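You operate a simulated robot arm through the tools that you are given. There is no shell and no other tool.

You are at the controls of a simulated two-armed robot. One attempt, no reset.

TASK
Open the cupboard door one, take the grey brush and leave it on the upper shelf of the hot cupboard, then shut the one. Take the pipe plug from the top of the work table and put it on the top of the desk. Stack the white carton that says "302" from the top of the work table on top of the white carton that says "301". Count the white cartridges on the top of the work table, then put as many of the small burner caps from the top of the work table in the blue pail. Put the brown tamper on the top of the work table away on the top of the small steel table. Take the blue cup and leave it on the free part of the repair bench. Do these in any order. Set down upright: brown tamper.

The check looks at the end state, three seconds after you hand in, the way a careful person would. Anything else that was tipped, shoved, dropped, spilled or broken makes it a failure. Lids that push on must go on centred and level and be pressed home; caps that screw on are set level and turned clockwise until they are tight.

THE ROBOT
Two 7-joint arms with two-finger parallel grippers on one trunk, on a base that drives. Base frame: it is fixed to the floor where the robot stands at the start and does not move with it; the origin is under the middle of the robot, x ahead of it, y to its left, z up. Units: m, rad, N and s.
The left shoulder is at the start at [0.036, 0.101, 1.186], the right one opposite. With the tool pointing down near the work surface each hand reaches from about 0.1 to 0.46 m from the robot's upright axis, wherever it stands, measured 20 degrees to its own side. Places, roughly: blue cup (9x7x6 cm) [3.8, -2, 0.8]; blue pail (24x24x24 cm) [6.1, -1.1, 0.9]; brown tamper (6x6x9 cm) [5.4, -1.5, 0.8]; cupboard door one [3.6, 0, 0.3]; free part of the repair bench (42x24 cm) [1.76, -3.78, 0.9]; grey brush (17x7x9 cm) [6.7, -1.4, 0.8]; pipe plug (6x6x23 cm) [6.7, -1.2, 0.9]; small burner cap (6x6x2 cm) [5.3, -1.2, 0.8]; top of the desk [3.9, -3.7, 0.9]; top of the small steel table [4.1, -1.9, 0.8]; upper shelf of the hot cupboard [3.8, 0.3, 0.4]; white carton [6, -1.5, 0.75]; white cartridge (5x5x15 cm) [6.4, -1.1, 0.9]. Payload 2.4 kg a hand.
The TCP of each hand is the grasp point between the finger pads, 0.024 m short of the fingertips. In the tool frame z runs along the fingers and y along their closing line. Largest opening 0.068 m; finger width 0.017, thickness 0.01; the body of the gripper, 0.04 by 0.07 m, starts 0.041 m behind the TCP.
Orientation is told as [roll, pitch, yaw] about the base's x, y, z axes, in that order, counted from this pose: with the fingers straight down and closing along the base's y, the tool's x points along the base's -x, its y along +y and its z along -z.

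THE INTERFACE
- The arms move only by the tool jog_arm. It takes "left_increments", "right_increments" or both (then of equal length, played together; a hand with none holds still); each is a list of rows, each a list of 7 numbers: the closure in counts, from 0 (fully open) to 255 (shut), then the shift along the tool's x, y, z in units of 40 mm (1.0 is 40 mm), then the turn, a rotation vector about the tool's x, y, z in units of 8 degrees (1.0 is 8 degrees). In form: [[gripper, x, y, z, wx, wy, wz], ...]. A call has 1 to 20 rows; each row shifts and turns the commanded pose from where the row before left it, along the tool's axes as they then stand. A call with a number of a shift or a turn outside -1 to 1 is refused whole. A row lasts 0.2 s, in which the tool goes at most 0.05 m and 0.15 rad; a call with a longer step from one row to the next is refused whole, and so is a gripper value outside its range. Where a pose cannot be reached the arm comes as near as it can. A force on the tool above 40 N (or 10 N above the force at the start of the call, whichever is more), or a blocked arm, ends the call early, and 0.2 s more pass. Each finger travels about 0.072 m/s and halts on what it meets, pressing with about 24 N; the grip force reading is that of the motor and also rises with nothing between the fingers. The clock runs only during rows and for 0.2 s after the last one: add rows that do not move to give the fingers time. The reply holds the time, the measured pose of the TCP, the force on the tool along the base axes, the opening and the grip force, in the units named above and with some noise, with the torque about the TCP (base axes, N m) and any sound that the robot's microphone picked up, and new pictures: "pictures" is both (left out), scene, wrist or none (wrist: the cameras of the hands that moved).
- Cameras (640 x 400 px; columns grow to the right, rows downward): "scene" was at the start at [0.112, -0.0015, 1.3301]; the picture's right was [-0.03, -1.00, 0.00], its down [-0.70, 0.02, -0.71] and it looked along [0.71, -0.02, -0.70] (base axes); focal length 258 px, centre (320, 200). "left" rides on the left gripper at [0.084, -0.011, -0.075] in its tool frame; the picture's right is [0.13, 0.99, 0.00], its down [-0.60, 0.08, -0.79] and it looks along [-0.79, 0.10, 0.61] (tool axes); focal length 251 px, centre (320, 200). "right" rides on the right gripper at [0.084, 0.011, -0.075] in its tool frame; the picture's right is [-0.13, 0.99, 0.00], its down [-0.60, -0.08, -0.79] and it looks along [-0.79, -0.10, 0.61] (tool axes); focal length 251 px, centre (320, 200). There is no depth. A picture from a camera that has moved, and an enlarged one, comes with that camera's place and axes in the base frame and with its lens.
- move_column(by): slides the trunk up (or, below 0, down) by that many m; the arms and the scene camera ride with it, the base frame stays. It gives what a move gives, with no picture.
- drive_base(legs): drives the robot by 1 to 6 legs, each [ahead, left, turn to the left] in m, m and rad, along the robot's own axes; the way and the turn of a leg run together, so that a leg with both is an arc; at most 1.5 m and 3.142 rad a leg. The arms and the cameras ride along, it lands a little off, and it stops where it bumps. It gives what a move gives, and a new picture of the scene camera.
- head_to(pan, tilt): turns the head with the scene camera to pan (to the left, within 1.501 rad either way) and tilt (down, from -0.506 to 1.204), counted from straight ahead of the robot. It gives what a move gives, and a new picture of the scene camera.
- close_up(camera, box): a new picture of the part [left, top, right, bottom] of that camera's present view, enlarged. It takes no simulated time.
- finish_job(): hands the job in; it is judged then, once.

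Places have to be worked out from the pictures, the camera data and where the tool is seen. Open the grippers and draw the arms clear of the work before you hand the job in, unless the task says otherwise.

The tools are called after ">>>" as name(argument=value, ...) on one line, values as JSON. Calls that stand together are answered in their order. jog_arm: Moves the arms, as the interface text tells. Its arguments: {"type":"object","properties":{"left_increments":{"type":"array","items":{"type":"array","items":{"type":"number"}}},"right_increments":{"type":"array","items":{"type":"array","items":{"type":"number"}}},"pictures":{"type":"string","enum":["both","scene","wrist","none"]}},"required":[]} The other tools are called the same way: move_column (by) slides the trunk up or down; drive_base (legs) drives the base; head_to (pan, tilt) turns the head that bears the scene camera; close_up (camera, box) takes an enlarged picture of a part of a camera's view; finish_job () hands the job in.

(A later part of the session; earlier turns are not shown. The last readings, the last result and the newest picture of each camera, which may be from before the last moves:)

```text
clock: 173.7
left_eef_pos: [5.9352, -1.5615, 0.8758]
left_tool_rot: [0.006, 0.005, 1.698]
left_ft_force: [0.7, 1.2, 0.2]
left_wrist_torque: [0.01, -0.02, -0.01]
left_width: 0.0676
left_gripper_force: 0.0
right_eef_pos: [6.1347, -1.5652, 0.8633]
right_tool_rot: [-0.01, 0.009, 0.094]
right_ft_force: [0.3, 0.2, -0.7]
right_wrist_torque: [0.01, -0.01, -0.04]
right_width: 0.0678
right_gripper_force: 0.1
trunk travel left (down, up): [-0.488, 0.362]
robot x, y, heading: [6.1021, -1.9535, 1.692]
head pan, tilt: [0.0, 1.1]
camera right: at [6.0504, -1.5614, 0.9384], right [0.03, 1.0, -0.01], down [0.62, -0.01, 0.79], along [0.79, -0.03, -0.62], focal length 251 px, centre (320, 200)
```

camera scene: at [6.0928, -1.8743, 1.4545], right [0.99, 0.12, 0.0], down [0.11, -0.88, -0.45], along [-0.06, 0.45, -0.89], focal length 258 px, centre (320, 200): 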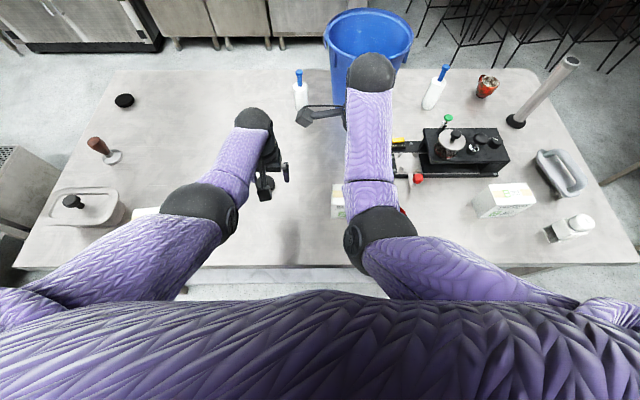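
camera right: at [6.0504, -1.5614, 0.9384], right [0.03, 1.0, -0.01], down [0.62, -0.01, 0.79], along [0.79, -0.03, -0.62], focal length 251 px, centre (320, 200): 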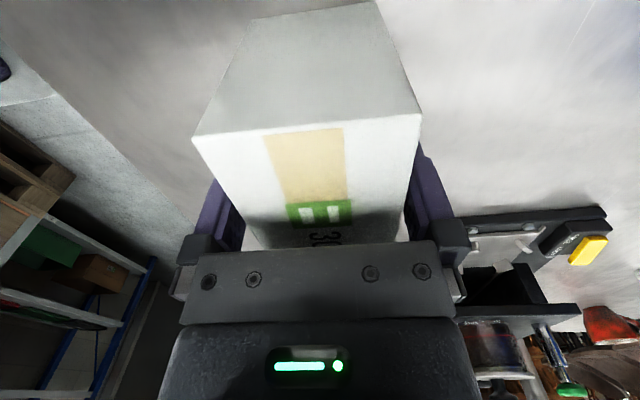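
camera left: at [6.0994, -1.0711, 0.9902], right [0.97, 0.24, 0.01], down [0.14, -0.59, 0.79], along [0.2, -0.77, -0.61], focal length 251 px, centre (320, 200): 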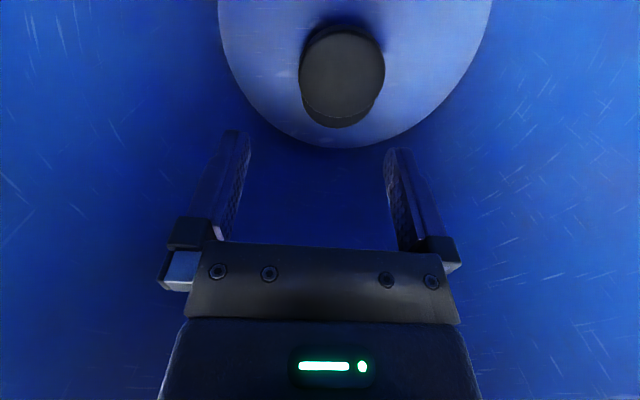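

Fingers straddle the carton without contact. Close and lift a little.

>>> jog_arm(right_increments=[[150, 0, 0, 0, 0, 0, 0], [255, 0, 0, 0, 0, 0, 0], [255, 0, 0, 0, 0, 0, 0], [255, 0, 0, -0.2, 0, 0, 0], [255, 0, 0, -0.3, 0, 0, 0], [255, 0, 0, -0.3, 0, 0, 0], [255, 0, 0, 0, 0, 0, 0]], pictures="both")

```text
clock: 175.3
left_eef_pos: [5.9366, -1.5608, 0.8749]
left_tool_rot: [0.005, 0.003, 1.698]
left_ft_force: [0.9, -0.4, 0.1]
left_wrist_torque: [0.0, -0.04, 0.01]
left_width: 0.068
left_gripper_force: 0.1
right_eef_pos: [6.1357, -1.5651, 0.8942]
right_tool_rot: [-0.009, 0.009, 0.096]
right_ft_force: [0.0, 0.1, -2.7]
right_wrist_torque: [-0.01, -0.01, 0.03]
right_width: 0.0579
right_gripper_force: 24.1
trunk travel left (down, up): [-0.488, 0.362]
robot x, y, heading: [6.1018, -1.9544, 1.696]
head pan, tilt: [0.0, 1.1]
camera scene: at [6.0922, -1.8694, 1.3943], right [0.99, 0.12, 0.0], down [0.11, -0.88, -0.45], along [-0.06, 0.45, -0.89], focal length 258 px, centre (320, 200)
camera right: at [6.051, -1.561, 0.9698], right [0.03, 1.0, -0.01], down [0.62, -0.01, 0.79], along [0.79, -0.03, -0.62], focal length 251 px, centre (320, 200)
```

scene: 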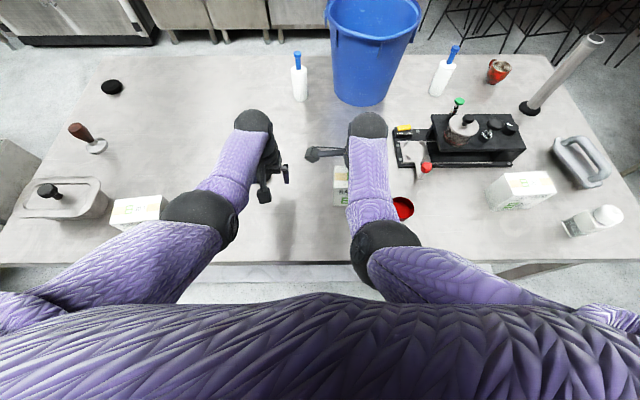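
right: 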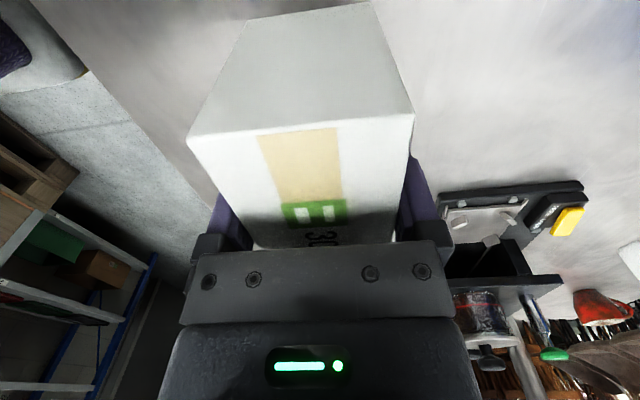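

Carton 302 is held (lifted 3 cm). Zoom on 301 to get its position and yaw.

>>> close_up(camera="scene", box=[460, 140, 620, 240])

```text
4.00 times, centred on (540, 190) of scene
camera zoom: at [6.0922, -1.8694, 1.3943], right [0.99, 0.12, 0.0], down [0.11, -0.88, -0.45], along [-0.06, 0.45, -0.89], focal length 1032 px, centre (-560, 240)
```

zoom: 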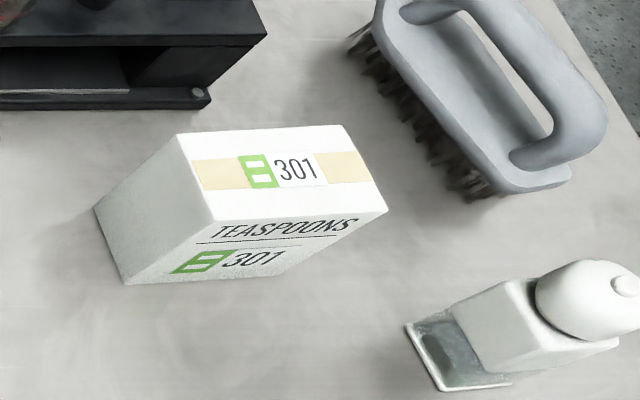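

301 centre ≈(6.531,-1.509), yaw ≈0.195. Raise, retract the left hand a bit for clearance, rotate the held carton by +0.1 rad, and slide right 0.40 m.

>>> move_column(by=0.14)

>>> jog_arm(left_increments=[[0, 0.5, 0, -0.2, 0, 0, 0], [0, 0.5, 0, -0.2, 0, 0, 0], [0, 0.5, 0, -0.2, 0, 0, 0], [0, 0.5, 0, 0, 0, 0, 0]], right_increments=[[255, 0, 0, 0, 0, -0.06, -0.2], [255, 0, 0, 0, 0, 0, -0.2], [255, 0, 0, 0, 0, 0, -0.2], [255, 0, 0, 0, 0, 0, -0.12]], pictures="none")

>>> drive_base(legs=[[0.0, -0.4, 0]])

```text
clock: 177.0
left_eef_pos: [5.9352, -1.5605, 1.0152]
left_tool_rot: [0.006, 0.003, 1.7]
left_ft_force: [-0.7, 0.2, -0.3]
left_wrist_torque: [-0.02, 0.0, -0.01]
left_width: 0.068
left_gripper_force: 0.2
right_eef_pos: [6.136, -1.5642, 1.0343]
right_tool_rot: [-0.01, 0.009, 0.094]
right_ft_force: [0.4, 0.2, -3.6]
right_wrist_torque: [0.03, 0.02, -0.02]
right_width: 0.0579
right_gripper_force: 24.1
trunk travel left (down, up): [-0.628, 0.222]
robot x, y, heading: [6.102, -1.9548, 1.691]
head pan, tilt: [0.0, 1.1]
```

```text
clock: 178.0
left_eef_pos: [5.9466, -1.6434, 1.0403]
left_tool_rot: [0.004, 0.003, 1.698]
left_ft_force: [0.0, 0.5, 0.1]
left_wrist_torque: [-0.02, -0.04, 0.02]
left_width: 0.068
left_gripper_force: 0.1
right_eef_pos: [6.1347, -1.5644, 1.035]
right_tool_rot: [-0.008, 0.001, 0.197]
right_ft_force: [0.0, 0.1, -3.0]
right_wrist_torque: [-0.01, -0.01, -0.01]
right_width: 0.0577
right_gripper_force: 24.1
trunk travel left (down, up): [-0.628, 0.222]
robot x, y, heading: [6.1069, -1.9546, 1.69]
head pan, tilt: [0.0, 1.1]
```

```text
clock: 180.4
left_eef_pos: [6.3288, -1.5953, 1.0395]
left_tool_rot: [0.006, 0.003, 1.701]
left_ft_force: [0.8, -0.3, 0.0]
left_wrist_torque: [-0.04, 0.04, -0.04]
left_width: 0.0678
left_gripper_force: 0.2
right_eef_pos: [6.52, -1.5174, 1.0344]
right_tool_rot: [-0.008, 0.003, 0.199]
right_ft_force: [-0.3, 0.8, -3.5]
right_wrist_torque: [0.05, 0.02, 0.03]
right_width: 0.0578
right_gripper_force: 24.1
trunk travel left (down, up): [-0.628, 0.222]
robot x, y, heading: [6.4887, -1.9094, 1.694]
head pan, tilt: [0.0, 1.1]
camera scene: at [6.4789, -1.8302, 1.5346], right [0.99, 0.12, 0.0], down [0.11, -0.88, -0.45], along [-0.06, 0.45, -0.89], focal length 258 px, centre (320, 200)
```

scene: 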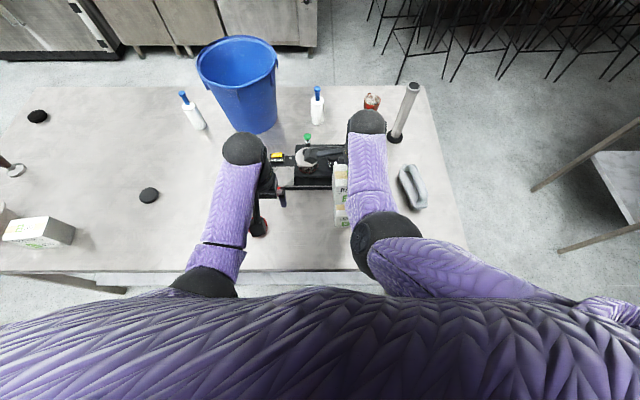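

Nearly over 301. Zoom to verify both cartons' alignment.

>>> close_up(camera="scene", box=[280, 120, 440, 240])

>>> close_up(camera="right", box=[0, 0, 640, 400])

>>> close_up(camera="left", box=[0, 0, 640, 400])

```text
3.33 times, centred on (360, 180) of scene
camera zoom: at [6.4789, -1.8302, 1.5346], right [0.99, 0.12, 0.0], down [0.11, -0.88, -0.45], along [-0.06, 0.45, -0.89], focal length 860 px, centre (187, 267)
```

zoom: 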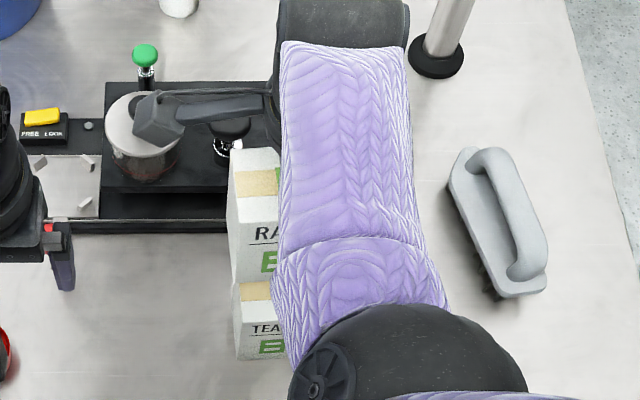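

```text
1.00 times, centred on (320, 200) of right (not enlarged: the box is as wide or as high as the picture)
camera zoom: at [6.4352, -1.5225, 1.1086], right [-0.07, 1.0, -0.01], down [0.61, 0.05, 0.79], along [0.79, 0.05, -0.61], focal length 251 px, centre (320, 200)
```

zoom: 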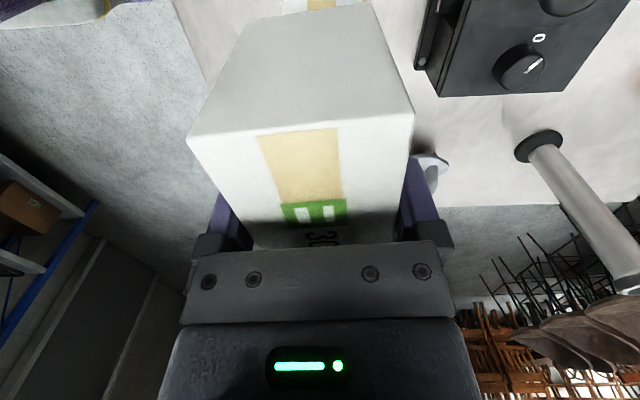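

```text
1.00 times, centred on (320, 200) of left (not enlarged: the box is as wide or as high as the picture)
camera zoom: at [6.3519, -1.6757, 1.1142], right [-0.97, -0.26, 0.01], down [-0.15, 0.59, 0.79], along [-0.21, 0.76, -0.61], focal length 251 px, centre (320, 200)
```

zoom: 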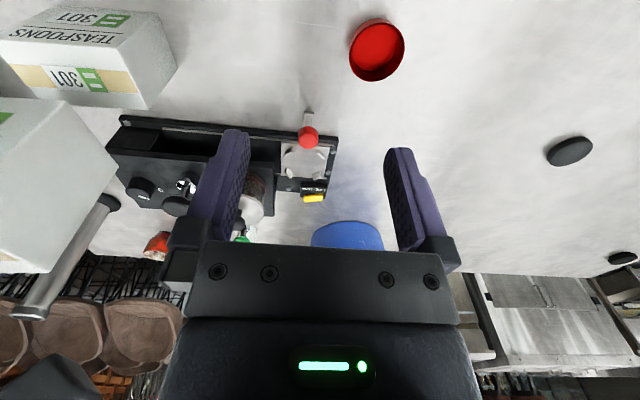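

Corner positions agree: 301 centre ≈(6.531,-1.510). Adjust by (+11,+7.5) mm and lower with the trunk to just above contact.

>>> jog_arm(right_increments=[[255, -0.31, 0.13, 0, -0.04, 0, 0], [255, 0, 0, 0, 0, 0, 0]], pictures="none")

>>> move_column(by=-0.068)

>>> close_up(camera="left", box=[0, 0, 320, 200])

>>> close_up(camera="scene", box=[300, 140, 420, 250])

```text
clock: 181.0
left_eef_pos: [6.3285, -1.5946, 1.0392]
left_tool_rot: [0.006, 0.003, 1.702]
left_ft_force: [-0.3, -0.3, 0.7]
left_wrist_torque: [-0.01, 0.02, -0.01]
left_width: 0.068
left_gripper_force: 0.1
right_eef_pos: [6.5298, -1.5088, 1.0334]
right_tool_rot: [-0.002, 0.002, 0.199]
right_ft_force: [-0.5, 0.0, -3.1]
right_wrist_torque: [0.01, 0.04, -0.01]
right_width: 0.0578
right_gripper_force: 24.2
trunk travel left (down, up): [-0.628, 0.222]
robot x, y, heading: [6.4886, -1.9103, 1.695]
head pan, tilt: [0.0, 1.1]
```

```text
clock: 182.1
left_eef_pos: [6.3296, -1.5949, 0.9708]
left_tool_rot: [0.004, 0.004, 1.7]
left_ft_force: [-0.2, -0.6, 1.4]
left_wrist_torque: [-0.01, 0.0, -0.01]
left_width: 0.068
left_gripper_force: 0.0
right_eef_pos: [6.5308, -1.5102, 0.9659]
right_tool_rot: [-0.004, 0.003, 0.199]
right_ft_force: [0.2, 0.2, -3.0]
right_wrist_torque: [0.0, -0.01, 0.0]
right_width: 0.058
right_gripper_force: 24.8
trunk travel left (down, up): [-0.56, 0.29]
robot x, y, heading: [6.4897, -1.9072, 1.696]
head pan, tilt: [0.0, 1.1]
```

```text
2.00 times, centred on (160, 100) of left
camera zoom: at [6.3513, -1.6759, 1.0463], right [-0.97, -0.26, 0.01], down [-0.15, 0.59, 0.79], along [-0.21, 0.76, -0.61], focal length 503 px, centre (640, 400)
```

zoom: 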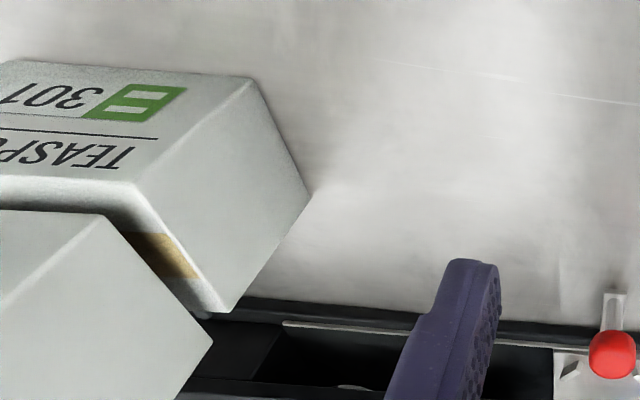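

```text
3.64 times, centred on (360, 195) of scene
camera zoom: at [6.4777, -1.8274, 1.4666], right [0.99, 0.12, 0.0], down [0.11, -0.88, -0.45], along [-0.06, 0.45, -0.89], focal length 938 px, centre (174, 218)
```

zoom: 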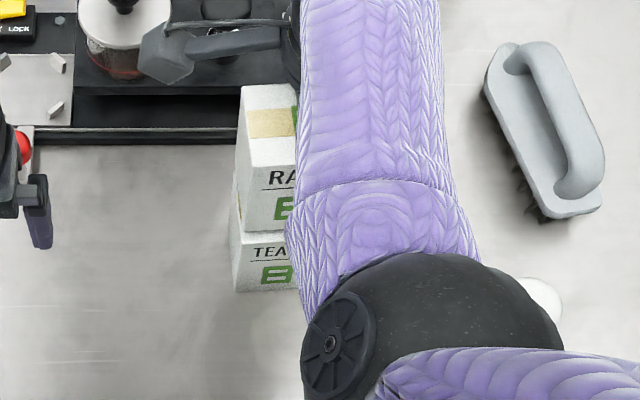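

Corner comparison shows 302 aligned over 301 within ~2 mm, gap ≈16 mm. Lower gently to contact.

>>> jog_arm(right_increments=[[255, 0, 0, 0.2, 0, 0, 0], [255, 0, 0, 0.12, 0, 0, 0], [255, 0, 0, 0.05, 0, 0, 0], [255, 0, 0, 0.04, 0, 0, 0], [255, 0, 0, 0, 0, 0, 0]], pictures="none")

>>> close_up(camera="left", box=[0, 0, 320, 200])

```text
clock: 183.3
left_eef_pos: [6.33, -1.5972, 0.9728]
left_tool_rot: [0.007, 0.003, 1.699]
left_ft_force: [-0.9, 0.3, -0.7]
left_wrist_torque: [0.02, 0.03, -0.04]
left_width: 0.0677
left_gripper_force: 0.1
right_eef_pos: [6.5312, -1.5111, 0.9513]
right_tool_rot: [0.001, 0.0, 0.198]
right_ft_force: [1.6, 1.7, 28.0]
right_wrist_torque: [0.02, 0.01, -0.02]
right_width: 0.0573
right_gripper_force: 23.5
trunk travel left (down, up): [-0.56, 0.29]
robot x, y, heading: [6.4916, -1.9095, 1.695]
head pan, tilt: [0.0, 1.1]
```

```text
2.00 times, centred on (160, 100) of left
camera zoom: at [6.3514, -1.6771, 1.0468], right [-0.97, -0.26, 0.01], down [-0.15, 0.59, 0.79], along [-0.21, 0.77, -0.61], focal length 503 px, centre (640, 400)
```

zoom: 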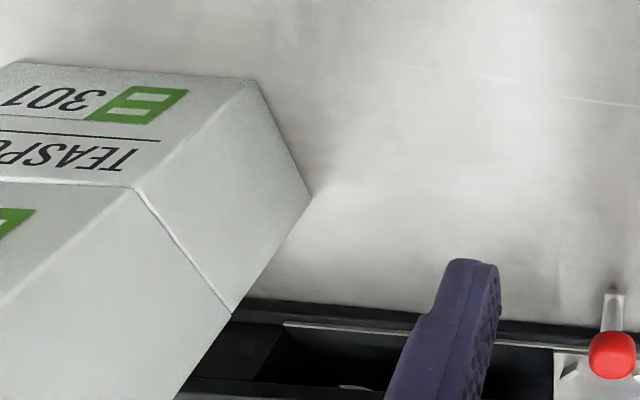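

Perfectly flush. Relieve pressure slightly, open, and rise.

>>> jog_arm(right_increments=[[255, 0, 0, -0.06, 0, 0, 0], [200, 0, 0, 0, 0, 0, 0], [120, 0, 0, 0, 0, 0, 0], [0, 0, 0, 0, 0, 0, 0], [0, 0, 0, 0, 0, 0, 0], [0, 0, 0, -0.4, 0, 0, 0], [0, 0, 0, -0.6, 0, 0, 0], [0, 0, 0, -0.4, 0, 0, 0]], pictures="none")

>>> move_column(by=0.15)

>>> drive_base(legs=[[-0.25, 0, 0]])

>>> close_up(camera="scene", box=[260, 80, 500, 230])

```text
clock: 185.1
left_eef_pos: [6.3299, -1.5955, 0.9711]
left_tool_rot: [0.006, 0.002, 1.701]
left_ft_force: [-0.4, 0.7, -0.8]
left_wrist_torque: [-0.04, -0.01, 0.0]
left_width: 0.0682
left_gripper_force: 0.0
right_eef_pos: [6.5319, -1.5081, 1.0058]
right_tool_rot: [-0.003, 0.004, 0.197]
right_ft_force: [-0.7, 0.1, 0.9]
right_wrist_torque: [0.0, -0.01, 0.02]
right_width: 0.0679
right_gripper_force: 0.0
trunk travel left (down, up): [-0.56, 0.29]
robot x, y, heading: [6.4897, -1.9084, 1.698]
head pan, tilt: [0.0, 1.1]
```

```text
clock: 186.8
left_eef_pos: [6.3279, -1.5951, 1.1209]
left_tool_rot: [0.003, 0.004, 1.7]
left_ft_force: [-0.7, -0.4, 0.0]
left_wrist_torque: [0.0, 0.0, 0.04]
left_width: 0.0681
left_gripper_force: 0.1
right_eef_pos: [6.5318, -1.5084, 1.1579]
right_tool_rot: [-0.003, 0.001, 0.198]
right_ft_force: [-0.5, 0.2, 0.4]
right_wrist_torque: [-0.04, 0.01, -0.01]
right_width: 0.068
right_gripper_force: 0.1
trunk travel left (down, up): [-0.71, 0.14]
robot x, y, heading: [6.4899, -1.9076, 1.693]
head pan, tilt: [0.0, 1.1]
```

```text
clock: 188.7
left_eef_pos: [6.3589, -1.8404, 1.1213]
left_tool_rot: [0.005, 0.001, 1.709]
left_ft_force: [0.4, 0.8, 0.2]
left_wrist_torque: [0.02, -0.01, 0.0]
left_width: 0.068
left_gripper_force: 0.1
right_eef_pos: [6.5594, -1.7542, 1.1584]
right_tool_rot: [0.0, 0.002, 0.204]
right_ft_force: [-0.8, -0.1, 0.8]
right_wrist_torque: [-0.01, 0.03, -0.04]
right_width: 0.0677
right_gripper_force: 0.0
trunk travel left (down, up): [-0.71, 0.14]
robot x, y, heading: [6.522, -2.1526, 1.701]
head pan, tilt: [0.0, 1.1]
camera scene: at [6.5094, -2.0781, 1.6167], right [0.99, 0.13, 0.0], down [0.12, -0.88, -0.45], along [-0.06, 0.45, -0.89], focal length 258 px, centre (320, 200)
```

scene: 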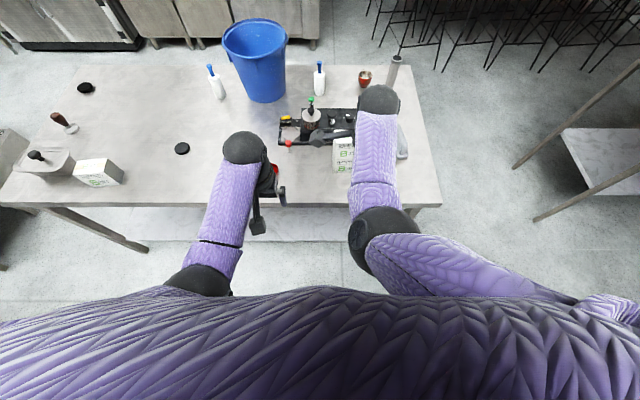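

```text
2.67 times, centred on (380, 155) of scene
camera zoom: at [6.5094, -2.0781, 1.6167], right [0.99, 0.13, 0.0], down [0.12, -0.88, -0.45], along [-0.06, 0.45, -0.89], focal length 688 px, centre (160, 320)
```

zoom: 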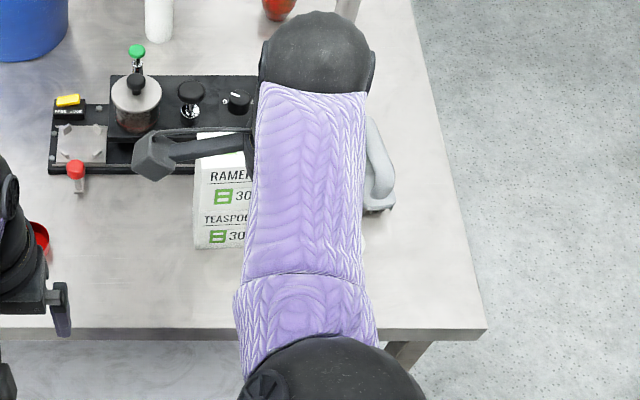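

Stack is neat (RAMEKINS 302 on TEASPOONS 301). Next the brush, from this side: I'll rotate the right hand back to its normal orientation.

>>> jog_arm(right_increments=[[0, 0, 0, 0, 0, 0, -1], [0, 0, 0, 0, 0, 0, -1], [0, 0, 0, 0, 0, 0, -1], [0, 0, 0, 0, 0, 0, -1], [0, 0, 0, 0, 0, 0, -1], [0, 0, 0, 0, 0, 0, -1], [0, 0, 0, 0, 0, 0, -1], [0, 0, 0, 0, 0, 0, -1], [0, 0, 0, 0, 0, 0, -1], [0, 0, 0, 0, 0, 0, -1], [0, 0, 0, 0, 0, 0, -0.75]], pictures="none")

>>> head_to(pan=-0.4, tilt=0.85)

>>> close_up(camera="scene", box=[160, 60, 400, 210])

```text
clock: 191.1
left_eef_pos: [6.3572, -1.8408, 1.1225]
left_tool_rot: [0.006, 0.004, 1.707]
left_ft_force: [-0.1, 0.6, 0.4]
left_wrist_torque: [0.02, 0.04, -0.01]
left_width: 0.0677
left_gripper_force: 0.0
right_eef_pos: [6.5603, -1.7538, 1.1588]
right_tool_rot: [0.003, 0.003, 1.708]
right_ft_force: [0.3, -0.2, -0.9]
right_wrist_torque: [0.0, 0.01, -0.01]
right_width: 0.0679
right_gripper_force: 0.0
trunk travel left (down, up): [-0.71, 0.14]
robot x, y, heading: [6.5219, -2.1515, 1.701]
head pan, tilt: [0.0, 1.1]
```

```text
clock: 191.9
left_eef_pos: [6.3581, -1.8415, 1.1216]
left_tool_rot: [0.006, 0.002, 1.708]
left_ft_force: [0.5, -0.1, 1.1]
left_wrist_torque: [0.0, -0.03, -0.02]
left_width: 0.0681
left_gripper_force: 0.0
right_eef_pos: [6.5598, -1.753, 1.1586]
right_tool_rot: [0.002, 0.003, 1.705]
right_ft_force: [0.6, -0.9, -0.2]
right_wrist_torque: [0.02, -0.03, -0.02]
right_width: 0.0679
right_gripper_force: 0.1
trunk travel left (down, up): [-0.71, 0.14]
robot x, y, heading: [6.5201, -2.1526, 1.702]
head pan, tilt: [-0.4, 0.85]
camera scene: at [6.5382, -2.0642, 1.6343], right [0.96, -0.26, 0.0], down [-0.2, -0.73, -0.66], along [0.17, 0.64, -0.75], focal length 258 px, centre (320, 200)
```

scene: 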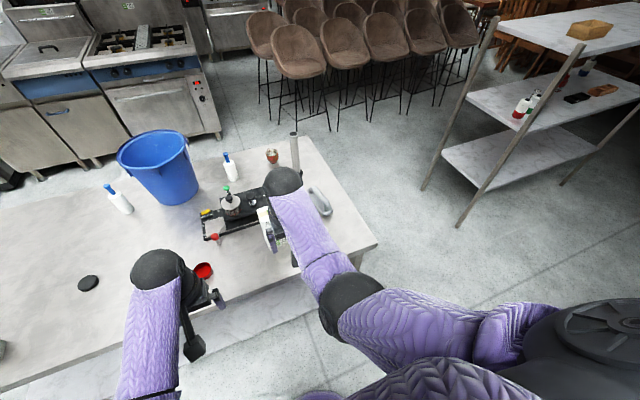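

```text
2.67 times, centred on (280, 135) of scene
camera zoom: at [6.5382, -2.0642, 1.6343], right [0.96, -0.26, 0.0], down [-0.2, -0.73, -0.66], along [0.17, 0.64, -0.75], focal length 688 px, centre (427, 373)
```

zoom: 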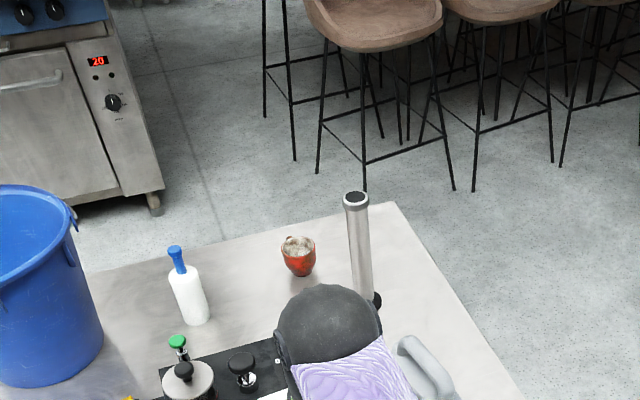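

The bottle stands between me and the brush here, so I'll take the brush from the table's +x end. Drive round and turn to face it.

>>> drive_base(legs=[[0, -0.87, 0], [0, 0, 1.57], [0, 0.0, 0]])

>>> head_to(pan=-0.6, tilt=0.7)

```text
clock: 200.7
left_eef_pos: [7.0721, -2.2018, 1.1213]
left_tool_rot: [0.004, 0.005, -3.004]
left_ft_force: [0.1, 0.2, -0.1]
left_wrist_torque: [0.0, 0.01, -0.01]
left_width: 0.068
left_gripper_force: 0.0
right_eef_pos: [6.9829, -2.0002, 1.1583]
right_tool_rot: [0.002, 0.004, -3.004]
right_ft_force: [-1.0, -0.1, 0.2]
right_wrist_torque: [-0.01, -0.01, -0.02]
right_width: 0.068
right_gripper_force: 0.0
trunk travel left (down, up): [-0.71, 0.14]
robot x, y, heading: [7.3816, -2.0399, -3.01]
head pan, tilt: [-0.4, 0.85]
camera scene: at [7.2946, -2.0204, 1.6344], right [0.26, 0.96, 0.0], down [0.72, -0.2, -0.66], along [-0.64, 0.17, -0.75], focal length 258 px, centre (320, 200)
```

scene: 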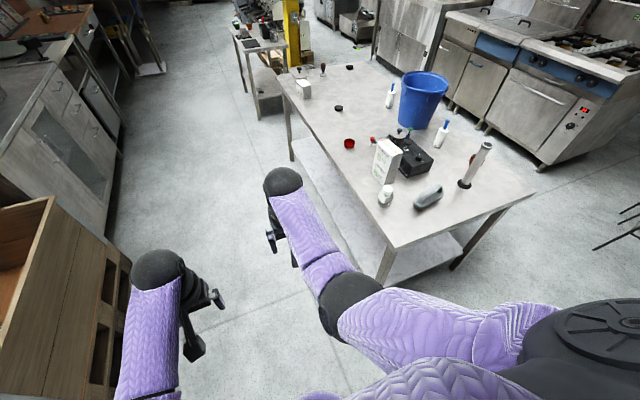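

```text
clock: 201.4
left_eef_pos: [7.0729, -2.2022, 1.1222]
left_tool_rot: [0.004, 0.003, -3.004]
left_ft_force: [0.0, 0.0, 0.9]
left_wrist_torque: [0.0, 0.01, 0.02]
left_width: 0.068
left_gripper_force: 0.0
right_eef_pos: [6.9857, -2.0011, 1.1583]
right_tool_rot: [0.002, 0.003, -3.005]
right_ft_force: [0.3, -0.7, 0.2]
right_wrist_torque: [0.02, -0.04, -0.03]
right_width: 0.0681
right_gripper_force: 0.1
trunk travel left (down, up): [-0.71, 0.14]
robot x, y, heading: [7.3856, -2.0416, -3.013]
head pan, tilt: [-0.6, 0.7]
camera scene: at [7.2942, -2.0028, 1.6466], right [0.45, 0.89, 0.0], down [0.58, -0.29, -0.76], along [-0.68, 0.34, -0.64], focal length 258 px, centre (320, 200)
```

scene: 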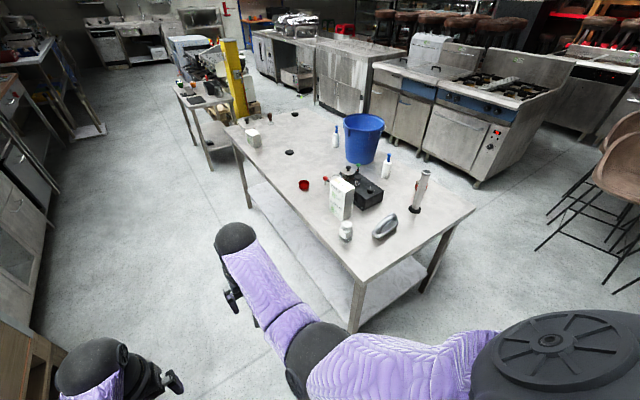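

Slide right so the right hand faces the brush, and turn the right hand −90° (camera toward the plug side).

>>> drive_base(legs=[[0, -0.623, 0]])

>>> jog_arm(right_increments=[[0, 0, 0, 0, 0, 0, -1], [0, 0, 0, 0, 0, 0, -1], [0, 0, 0, 0, 0, 0, -1], [0, 0, 0, 0, 0, 0, -1], [0, 0, 0, 0, 0, 0, -1], [0, 0, 0, 0, 0, 0, -1], [0, 0, 0, 0, 0, 0, -1], [0, 0, 0, 0, 0, 0, -1], [0, 0, 0, 0, 0, 0, -1], [0, 0, 0, 0, 0, 0, -1], [0, 0, 0, 0, 0, 0, -1]])

```text
clock: 204.9
left_eef_pos: [6.9902, -1.5848, 1.1228]
left_tool_rot: [0.007, 0.004, -3.007]
left_ft_force: [0.6, -0.4, -0.2]
left_wrist_torque: [0.01, -0.01, -0.02]
left_width: 0.0681
left_gripper_force: 0.1
right_eef_pos: [6.9039, -1.3849, 1.1585]
right_tool_rot: [0.001, 0.003, -3.007]
right_ft_force: [0.5, 0.3, 1.0]
right_wrist_torque: [0.0, 0.03, 0.01]
right_width: 0.0679
right_gripper_force: 0.0
trunk travel left (down, up): [-0.71, 0.14]
robot x, y, heading: [7.3044, -1.4262, -3.013]
head pan, tilt: [-0.6, 0.7]
camera scene: at [7.213, -1.3861, 1.6466], right [0.45, 0.89, 0.0], down [0.57, -0.29, -0.76], along [-0.68, 0.35, -0.64], focal length 258 px, centre (320, 200)
```

scene: 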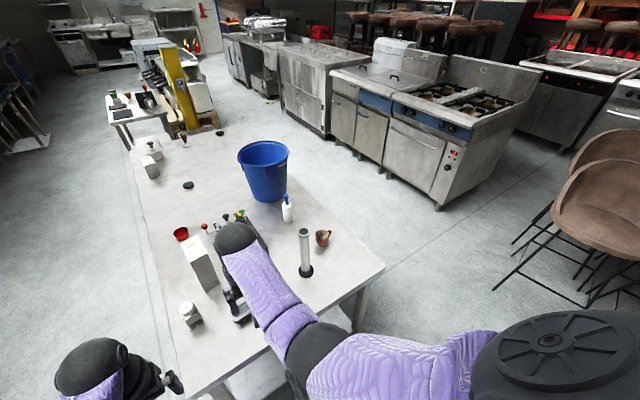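

```text
clock: 207.3
left_eef_pos: [6.9902, -1.5866, 1.1214]
left_tool_rot: [0.005, 0.002, -3.007]
left_ft_force: [0.0, 0.3, 0.2]
left_wrist_torque: [0.03, 0.0, 0.02]
left_width: 0.0679
left_gripper_force: 0.1
right_eef_pos: [6.9018, -1.3836, 1.1576]
right_tool_rot: [0.003, -0.001, -1.47]
right_ft_force: [-0.4, 0.0, 0.9]
right_wrist_torque: [0.0, -0.01, 0.04]
right_width: 0.0679
right_gripper_force: 0.1
trunk travel left (down, up): [-0.71, 0.14]
robot x, y, heading: [7.3026, -1.4215, -3.012]
head pan, tilt: [-0.6, 0.7]
camera scene: at [7.2131, -1.3866, 1.6466], right [0.45, 0.89, 0.0], down [0.57, -0.29, -0.76], along [-0.68, 0.35, -0.64], focal length 258 px, centre (320, 200)
camera right: at [6.9047, -1.2994, 1.2324], right [1.0, -0.03, 0.0], down [-0.02, -0.61, 0.79], along [-0.02, -0.79, -0.61], focal length 251 px, centre (320, 200)
```

scene: 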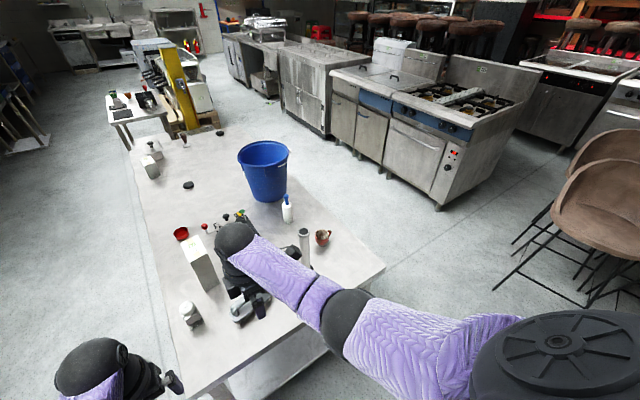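
right: 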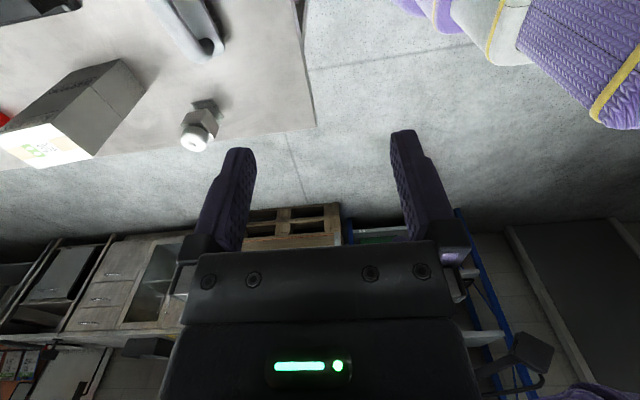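

Now forward 0.19 m to bring the hand above the brush.

>>> drive_base(legs=[[0.19, 0, 0]])

>>> jog_arm(right_increments=[[0, 0, 0, 0, 0, 0, -0.8], [0, 0, 0, 0, 0, 0, -0.7], [0, 0, 0, 0, 0, 0, 0]])

```text
clock: 208.8
left_eef_pos: [6.7984, -1.6102, 1.1223]
left_tool_rot: [0.006, 0.004, -3.008]
left_ft_force: [-0.4, 0.7, -0.5]
left_wrist_torque: [-0.01, -0.01, -0.01]
left_width: 0.0679
left_gripper_force: 0.1
right_eef_pos: [6.7112, -1.4081, 1.1567]
right_tool_rot: [0.003, -0.003, -1.472]
right_ft_force: [0.0, -0.2, -0.1]
right_wrist_torque: [0.03, 0.01, -0.02]
right_width: 0.0679
right_gripper_force: 0.1
trunk travel left (down, up): [-0.71, 0.14]
robot x, y, heading: [7.1082, -1.4477, -3.01]
head pan, tilt: [-0.6, 0.7]
camera scene: at [7.0213, -1.4114, 1.6466], right [0.45, 0.89, 0.0], down [0.57, -0.29, -0.76], along [-0.68, 0.35, -0.64], focal length 258 px, centre (320, 200)
```

scene: 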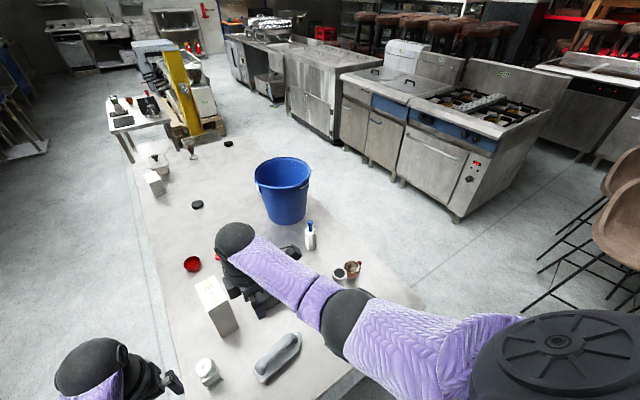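

```text
clock: 209.7
left_eef_pos: [6.8, -1.6101, 1.1217]
left_tool_rot: [0.005, 0.004, -3.006]
left_ft_force: [0.4, -0.5, -0.1]
left_wrist_torque: [-0.02, -0.02, 0.0]
left_width: 0.0683
left_gripper_force: 0.1
right_eef_pos: [6.712, -1.4085, 1.1576]
right_tool_rot: [0.004, -0.002, -1.261]
right_ft_force: [-0.1, -0.1, 0.3]
right_wrist_torque: [0.0, 0.0, 0.04]
right_width: 0.0682
right_gripper_force: 0.0
trunk travel left (down, up): [-0.71, 0.14]
robot x, y, heading: [7.1107, -1.4528, -3.012]
head pan, tilt: [-0.6, 0.7]
camera scene: at [7.0225, -1.4113, 1.6466], right [0.45, 0.89, 0.0], down [0.57, -0.29, -0.76], along [-0.68, 0.35, -0.64], focal length 258 px, centre (320, 200)
camera right: at [6.6967, -1.3249, 1.2318], right [0.98, 0.18, 0.0], down [0.11, -0.6, 0.79], along [0.14, -0.78, -0.61], focal length 251 px, centre (320, 200)
```

scene: 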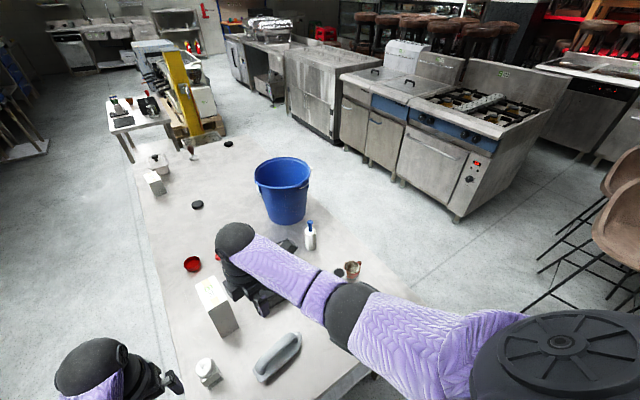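
right: 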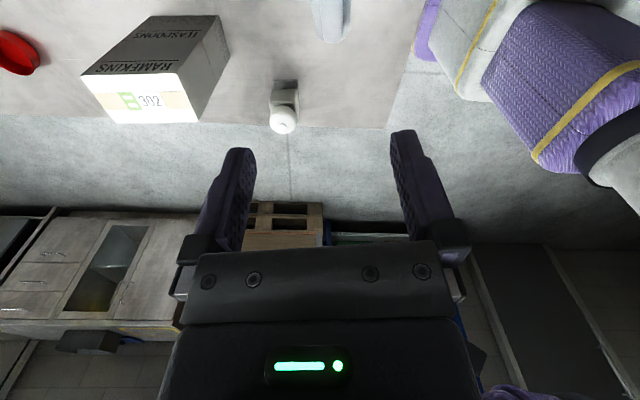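

Take a closer look at the brush for its handle position.

>>> close_up(camera="scene", box=[200, 280, 360, 400])

>>> move_column(by=-0.14)

>>> close_up(camera="right", box=[0, 0, 640, 400])

```text
3.33 times, centred on (280, 340) of scene
camera zoom: at [7.0225, -1.4113, 1.6466], right [0.45, 0.89, 0.0], down [0.57, -0.29, -0.76], along [-0.68, 0.35, -0.64], focal length 860 px, centre (453, -267)
```

zoom: 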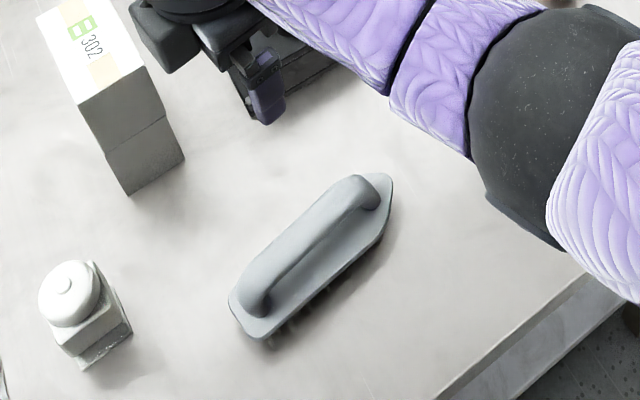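

```text
clock: 211.3
left_eef_pos: [6.7988, -1.6101, 0.9815]
left_tool_rot: [0.006, 0.003, -3.007]
left_ft_force: [0.5, 0.8, 0.0]
left_wrist_torque: [0.0, -0.01, -0.01]
left_width: 0.0676
left_gripper_force: 0.0
right_eef_pos: [6.7118, -1.4087, 1.0165]
right_tool_rot: [0.002, -0.001, -1.263]
right_ft_force: [-0.1, -0.4, 0.2]
right_wrist_torque: [-0.01, -0.01, 0.0]
right_width: 0.0681
right_gripper_force: 0.0
trunk travel left (down, up): [-0.57, 0.28]
robot x, y, heading: [7.1093, -1.4501, -3.01]
head pan, tilt: [-0.6, 0.7]
```

```text
1.00 times, centred on (320, 200) of right (not enlarged: the box is as wide or as high as the picture)
camera zoom: at [6.6968, -1.325, 1.0925], right [0.98, 0.18, 0.0], down [0.11, -0.6, 0.79], along [0.14, -0.78, -0.61], focal length 251 px, centre (320, 200)
```

zoom: 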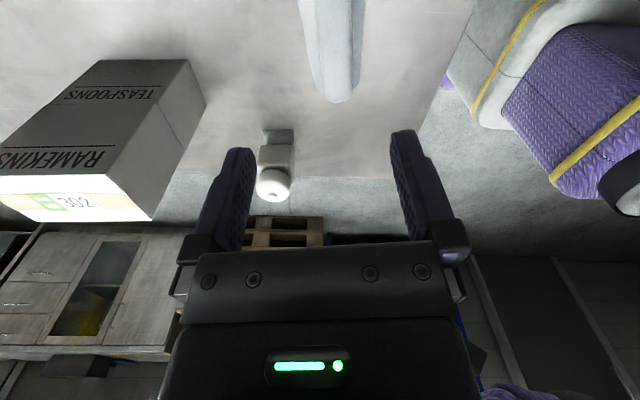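

Brush axis passes through about (6.718,-1.383), yaw ≈1.88. Align the right hand, pull the left hand back, and lower.

>>> jog_arm(left_increments=[[0, 0.6, 0, -0.2, 0, 0, 0], [0, 0.6, 0, -0.2, 0, 0, 0], [0, 0.6, 0, 0, 0, 0, 0]], right_increments=[[0, 0.28, 0.17, 0, 0, 0, -0.08], [0, 0.28, 0.17, 0, 0, 0, -0.07], [0, 0, 0, 0, 0, 0, 0]], pictures="none")

>>> move_column(by=-0.08)

>>> jog_arm(right_increments=[[0, 0, 0, 0, 0, 0, 0]])

```text
clock: 212.1
left_eef_pos: [6.8731, -1.6009, 0.9978]
left_tool_rot: [0.004, 0.003, -3.008]
left_ft_force: [-0.4, -0.3, -0.1]
left_wrist_torque: [0.0, -0.07, 0.0]
left_width: 0.0679
left_gripper_force: 0.0
right_eef_pos: [6.7177, -1.3848, 1.0164]
right_tool_rot: [0.002, -0.002, -1.243]
right_ft_force: [-0.1, 0.0, 0.4]
right_wrist_torque: [0.02, -0.03, 0.03]
right_width: 0.0679
right_gripper_force: 0.1
trunk travel left (down, up): [-0.57, 0.28]
robot x, y, heading: [7.1068, -1.4492, -3.009]
head pan, tilt: [-0.6, 0.7]
```

```text
clock: 213.3
left_eef_pos: [6.8701, -1.6003, 0.9171]
left_tool_rot: [0.006, 0.001, -3.007]
left_ft_force: [-0.8, 0.4, 0.3]
left_wrist_torque: [0.01, 0.0, 0.03]
left_width: 0.0682
left_gripper_force: 0.2
right_eef_pos: [6.7179, -1.3832, 0.9381]
right_tool_rot: [0.003, -0.002, -1.244]
right_ft_force: [0.1, 0.4, 0.1]
right_wrist_torque: [0.0, 0.0, 0.03]
right_width: 0.0682
right_gripper_force: 0.0
trunk travel left (down, up): [-0.49, 0.36]
robot x, y, heading: [7.1103, -1.4505, -3.01]
head pan, tilt: [-0.6, 0.7]
```

```text
clock: 213.7
left_eef_pos: [6.8715, -1.6, 0.9171]
left_tool_rot: [0.004, 0.004, -3.008]
left_ft_force: [0.3, -0.5, -0.7]
left_wrist_torque: [0.02, -0.01, 0.0]
left_width: 0.0679
left_gripper_force: 0.0
right_eef_pos: [6.7182, -1.3831, 0.938]
right_tool_rot: [0.003, -0.002, -1.242]
right_ft_force: [0.8, -0.3, -0.2]
right_wrist_torque: [0.0, -0.03, -0.03]
right_width: 0.0682
right_gripper_force: 0.1
trunk travel left (down, up): [-0.49, 0.36]
robot x, y, heading: [7.1103, -1.4509, -3.012]
head pan, tilt: [-0.6, 0.7]
camera scene: at [7.0125, -1.4126, 1.4264], right [0.45, 0.89, 0.0], down [0.57, -0.29, -0.76], along [-0.68, 0.35, -0.64], focal length 258 px, centre (320, 200)
camera right: at [6.7012, -1.2998, 1.0123], right [0.98, 0.2, 0.0], down [0.12, -0.6, 0.79], along [0.16, -0.78, -0.61], focal length 251 px, centre (320, 200)
```

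scene: 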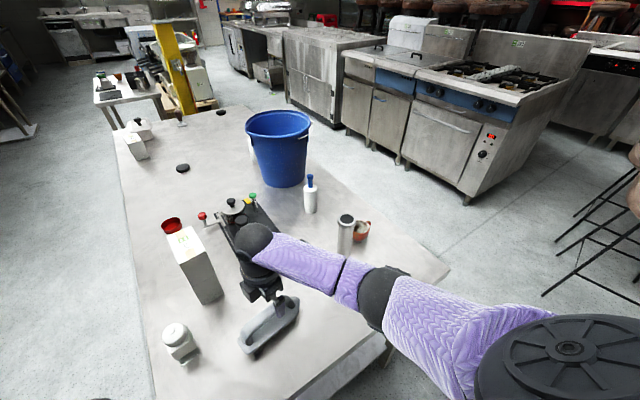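
right: 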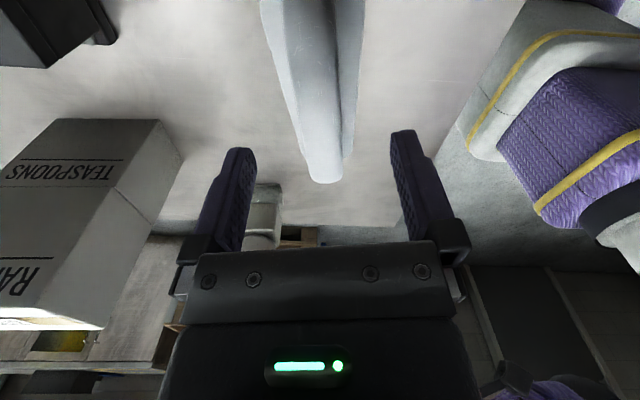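

The handle runs centrally between the fingers. Descend ~6 cm.

>>> jog_arm(right_increments=[[0, 0, 0, 0.5, 0, 0, 0], [0, 0, 0, 0.5, 0, 0, 0], [0, 0, 0, 0.4, 0, 0, 0], [0, 0, 0, 0, 0, 0, 0]])

```text
clock: 214.7
left_eef_pos: [6.8717, -1.6001, 0.9183]
left_tool_rot: [0.006, 0.002, -3.007]
left_ft_force: [-0.2, 0.3, -0.5]
left_wrist_torque: [0.01, 0.01, 0.0]
left_width: 0.0681
left_gripper_force: 0.2
right_eef_pos: [6.717, -1.3831, 0.8803]
right_tool_rot: [0.004, -0.002, -1.243]
right_ft_force: [-0.5, -0.7, 0.2]
right_wrist_torque: [0.01, 0.04, 0.0]
right_width: 0.068
right_gripper_force: 0.1
trunk travel left (down, up): [-0.49, 0.36]
robot x, y, heading: [7.1092, -1.4505, -3.013]
head pan, tilt: [-0.6, 0.7]
camera scene: at [7.0125, -1.4126, 1.4263], right [0.45, 0.89, 0.0], down [0.57, -0.29, -0.76], along [-0.68, 0.35, -0.64], focal length 258 px, centre (320, 200)
camera right: at [6.6999, -1.2992, 0.956], right [0.98, 0.2, 0.0], down [0.12, -0.6, 0.79], along [0.16, -0.78, -0.61], focal length 251 px, centre (320, 200)
```

scene: 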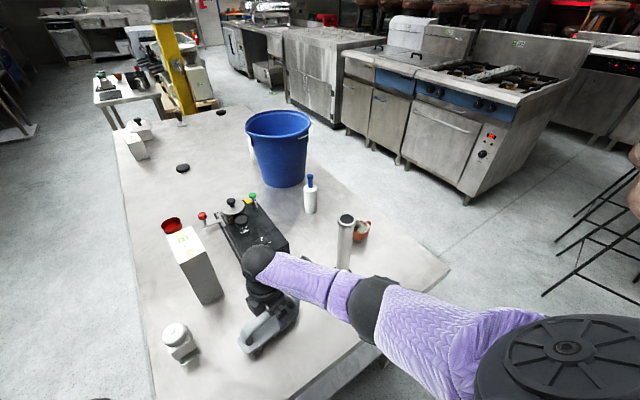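
right: 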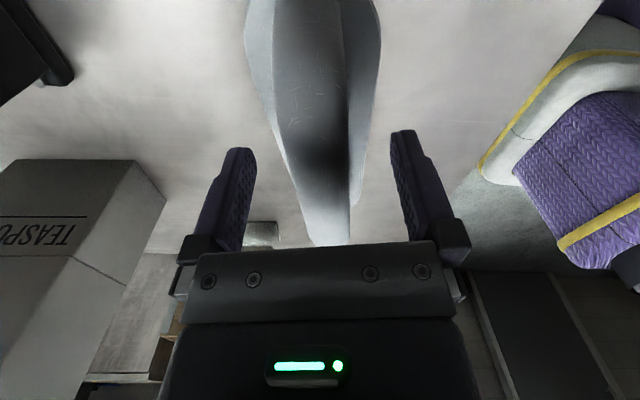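

Handle is between the fingers. Lower slightly more and close, then lift.

>>> jog_arm(right_increments=[[0, 0, 0, 0.2, 0, 0, 0], [120, 0, 0, 0, 0, 0, 0], [255, 0, 0, 0, 0, 0, 0], [255, 0, 0, 0, 0, 0, 0], [255, 0, 0, 0, 0, 0, 0], [255, 0, 0, -0.2, 0, 0, 0], [255, 0, 0, -0.3, 0, 0, 0], [255, 0, 0, -0.3, 0, 0, 0], [255, 0, 0, 0, 0, 0, 0]])

```text
clock: 216.7
left_eef_pos: [6.8718, -1.6015, 0.9192]
left_tool_rot: [0.006, 0.004, -3.006]
left_ft_force: [0.2, 1.4, 0.0]
left_wrist_torque: [0.01, -0.03, -0.01]
left_width: 0.0679
left_gripper_force: 0.0
right_eef_pos: [6.7177, -1.3831, 0.9068]
right_tool_rot: [0.003, -0.001, -1.244]
right_ft_force: [-0.6, 1.0, -2.3]
right_wrist_torque: [0.01, 0.02, 0.0]
right_width: 0.0255
right_gripper_force: 24.4
trunk travel left (down, up): [-0.49, 0.36]
robot x, y, heading: [7.1077, -1.4517, -3.012]
head pan, tilt: [-0.6, 0.7]
camera scene: at [7.0124, -1.4126, 1.4263], right [0.45, 0.89, 0.0], down [0.57, -0.29, -0.76], along [-0.68, 0.35, -0.64], focal length 258 px, centre (320, 200)
camera right: at [6.7002, -1.3006, 0.9807], right [0.98, 0.2, 0.0], down [0.12, -0.6, 0.79], along [0.16, -0.78, -0.61], focal length 251 px, centre (320, 200)
```

scene: 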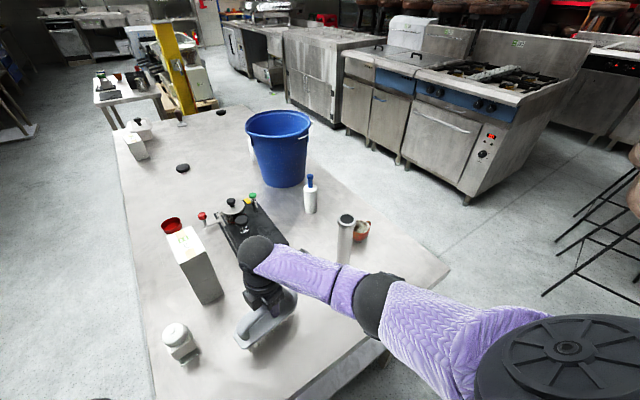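
right: 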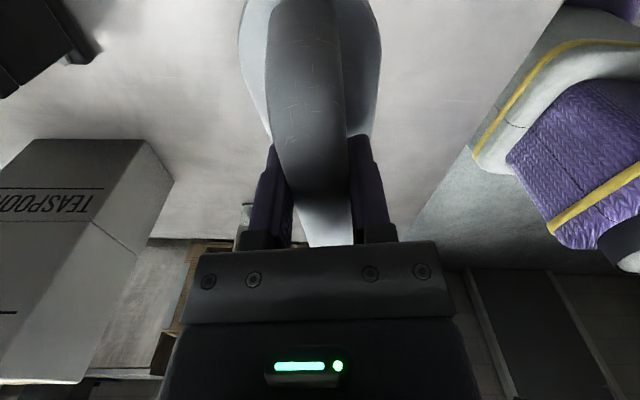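

Brush is held (grip 25 mm). Raise the trunk and back away, then slide round to the aisle.

>>> move_column(by=0.22)

>>> drive_base(legs=[[-0.24, 0, 0], [0, -1.0, 0]])

```text
clock: 219.0
left_eef_pos: [6.8708, -1.6009, 1.1373]
left_tool_rot: [0.005, 0.005, -3.007]
left_ft_force: [0.0, -0.7, -1.1]
left_wrist_torque: [0.02, 0.05, 0.04]
left_width: 0.0681
left_gripper_force: 0.1
right_eef_pos: [6.7188, -1.3832, 1.1254]
right_tool_rot: [0.002, -0.003, -1.244]
right_ft_force: [0.3, -0.2, -0.9]
right_wrist_torque: [0.02, -0.02, -0.01]
right_width: 0.0254
right_gripper_force: 23.6
trunk travel left (down, up): [-0.71, 0.14]
robot x, y, heading: [7.1134, -1.4483, -3.018]
head pan, tilt: [-0.6, 0.7]
```

```text
clock: 225.6
left_eef_pos: [6.9804, -0.5829, 1.1366]
left_tool_rot: [0.005, 0.003, -3.005]
left_ft_force: [0.2, -0.7, 0.0]
left_wrist_torque: [-0.02, 0.01, 0.02]
left_width: 0.0679
left_gripper_force: 0.1
right_eef_pos: [6.8297, -0.3655, 1.1249]
right_tool_rot: [0.003, -0.002, -1.242]
right_ft_force: [-0.5, -0.5, -0.8]
right_wrist_torque: [-0.02, 0.01, -0.02]
right_width: 0.0253
right_gripper_force: 24.0
trunk travel left (down, up): [-0.71, 0.14]
robot x, y, heading: [7.2186, -0.4324, -3.008]
head pan, tilt: [-0.6, 0.7]
camera scene: at [7.132, -0.393, 1.6466], right [0.45, 0.89, 0.0], down [0.57, -0.29, -0.76], along [-0.68, 0.35, -0.64], focal length 258 px, centre (320, 200)
```

scene: 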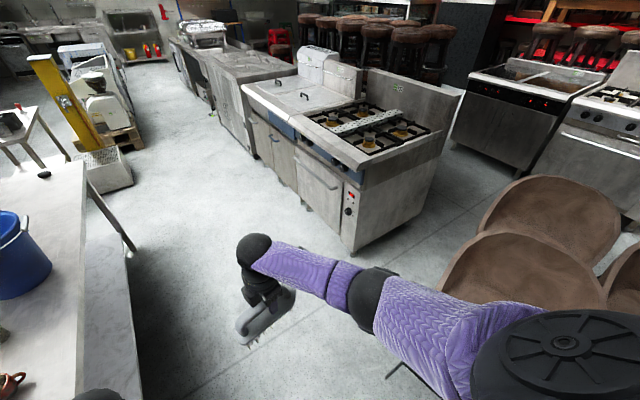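

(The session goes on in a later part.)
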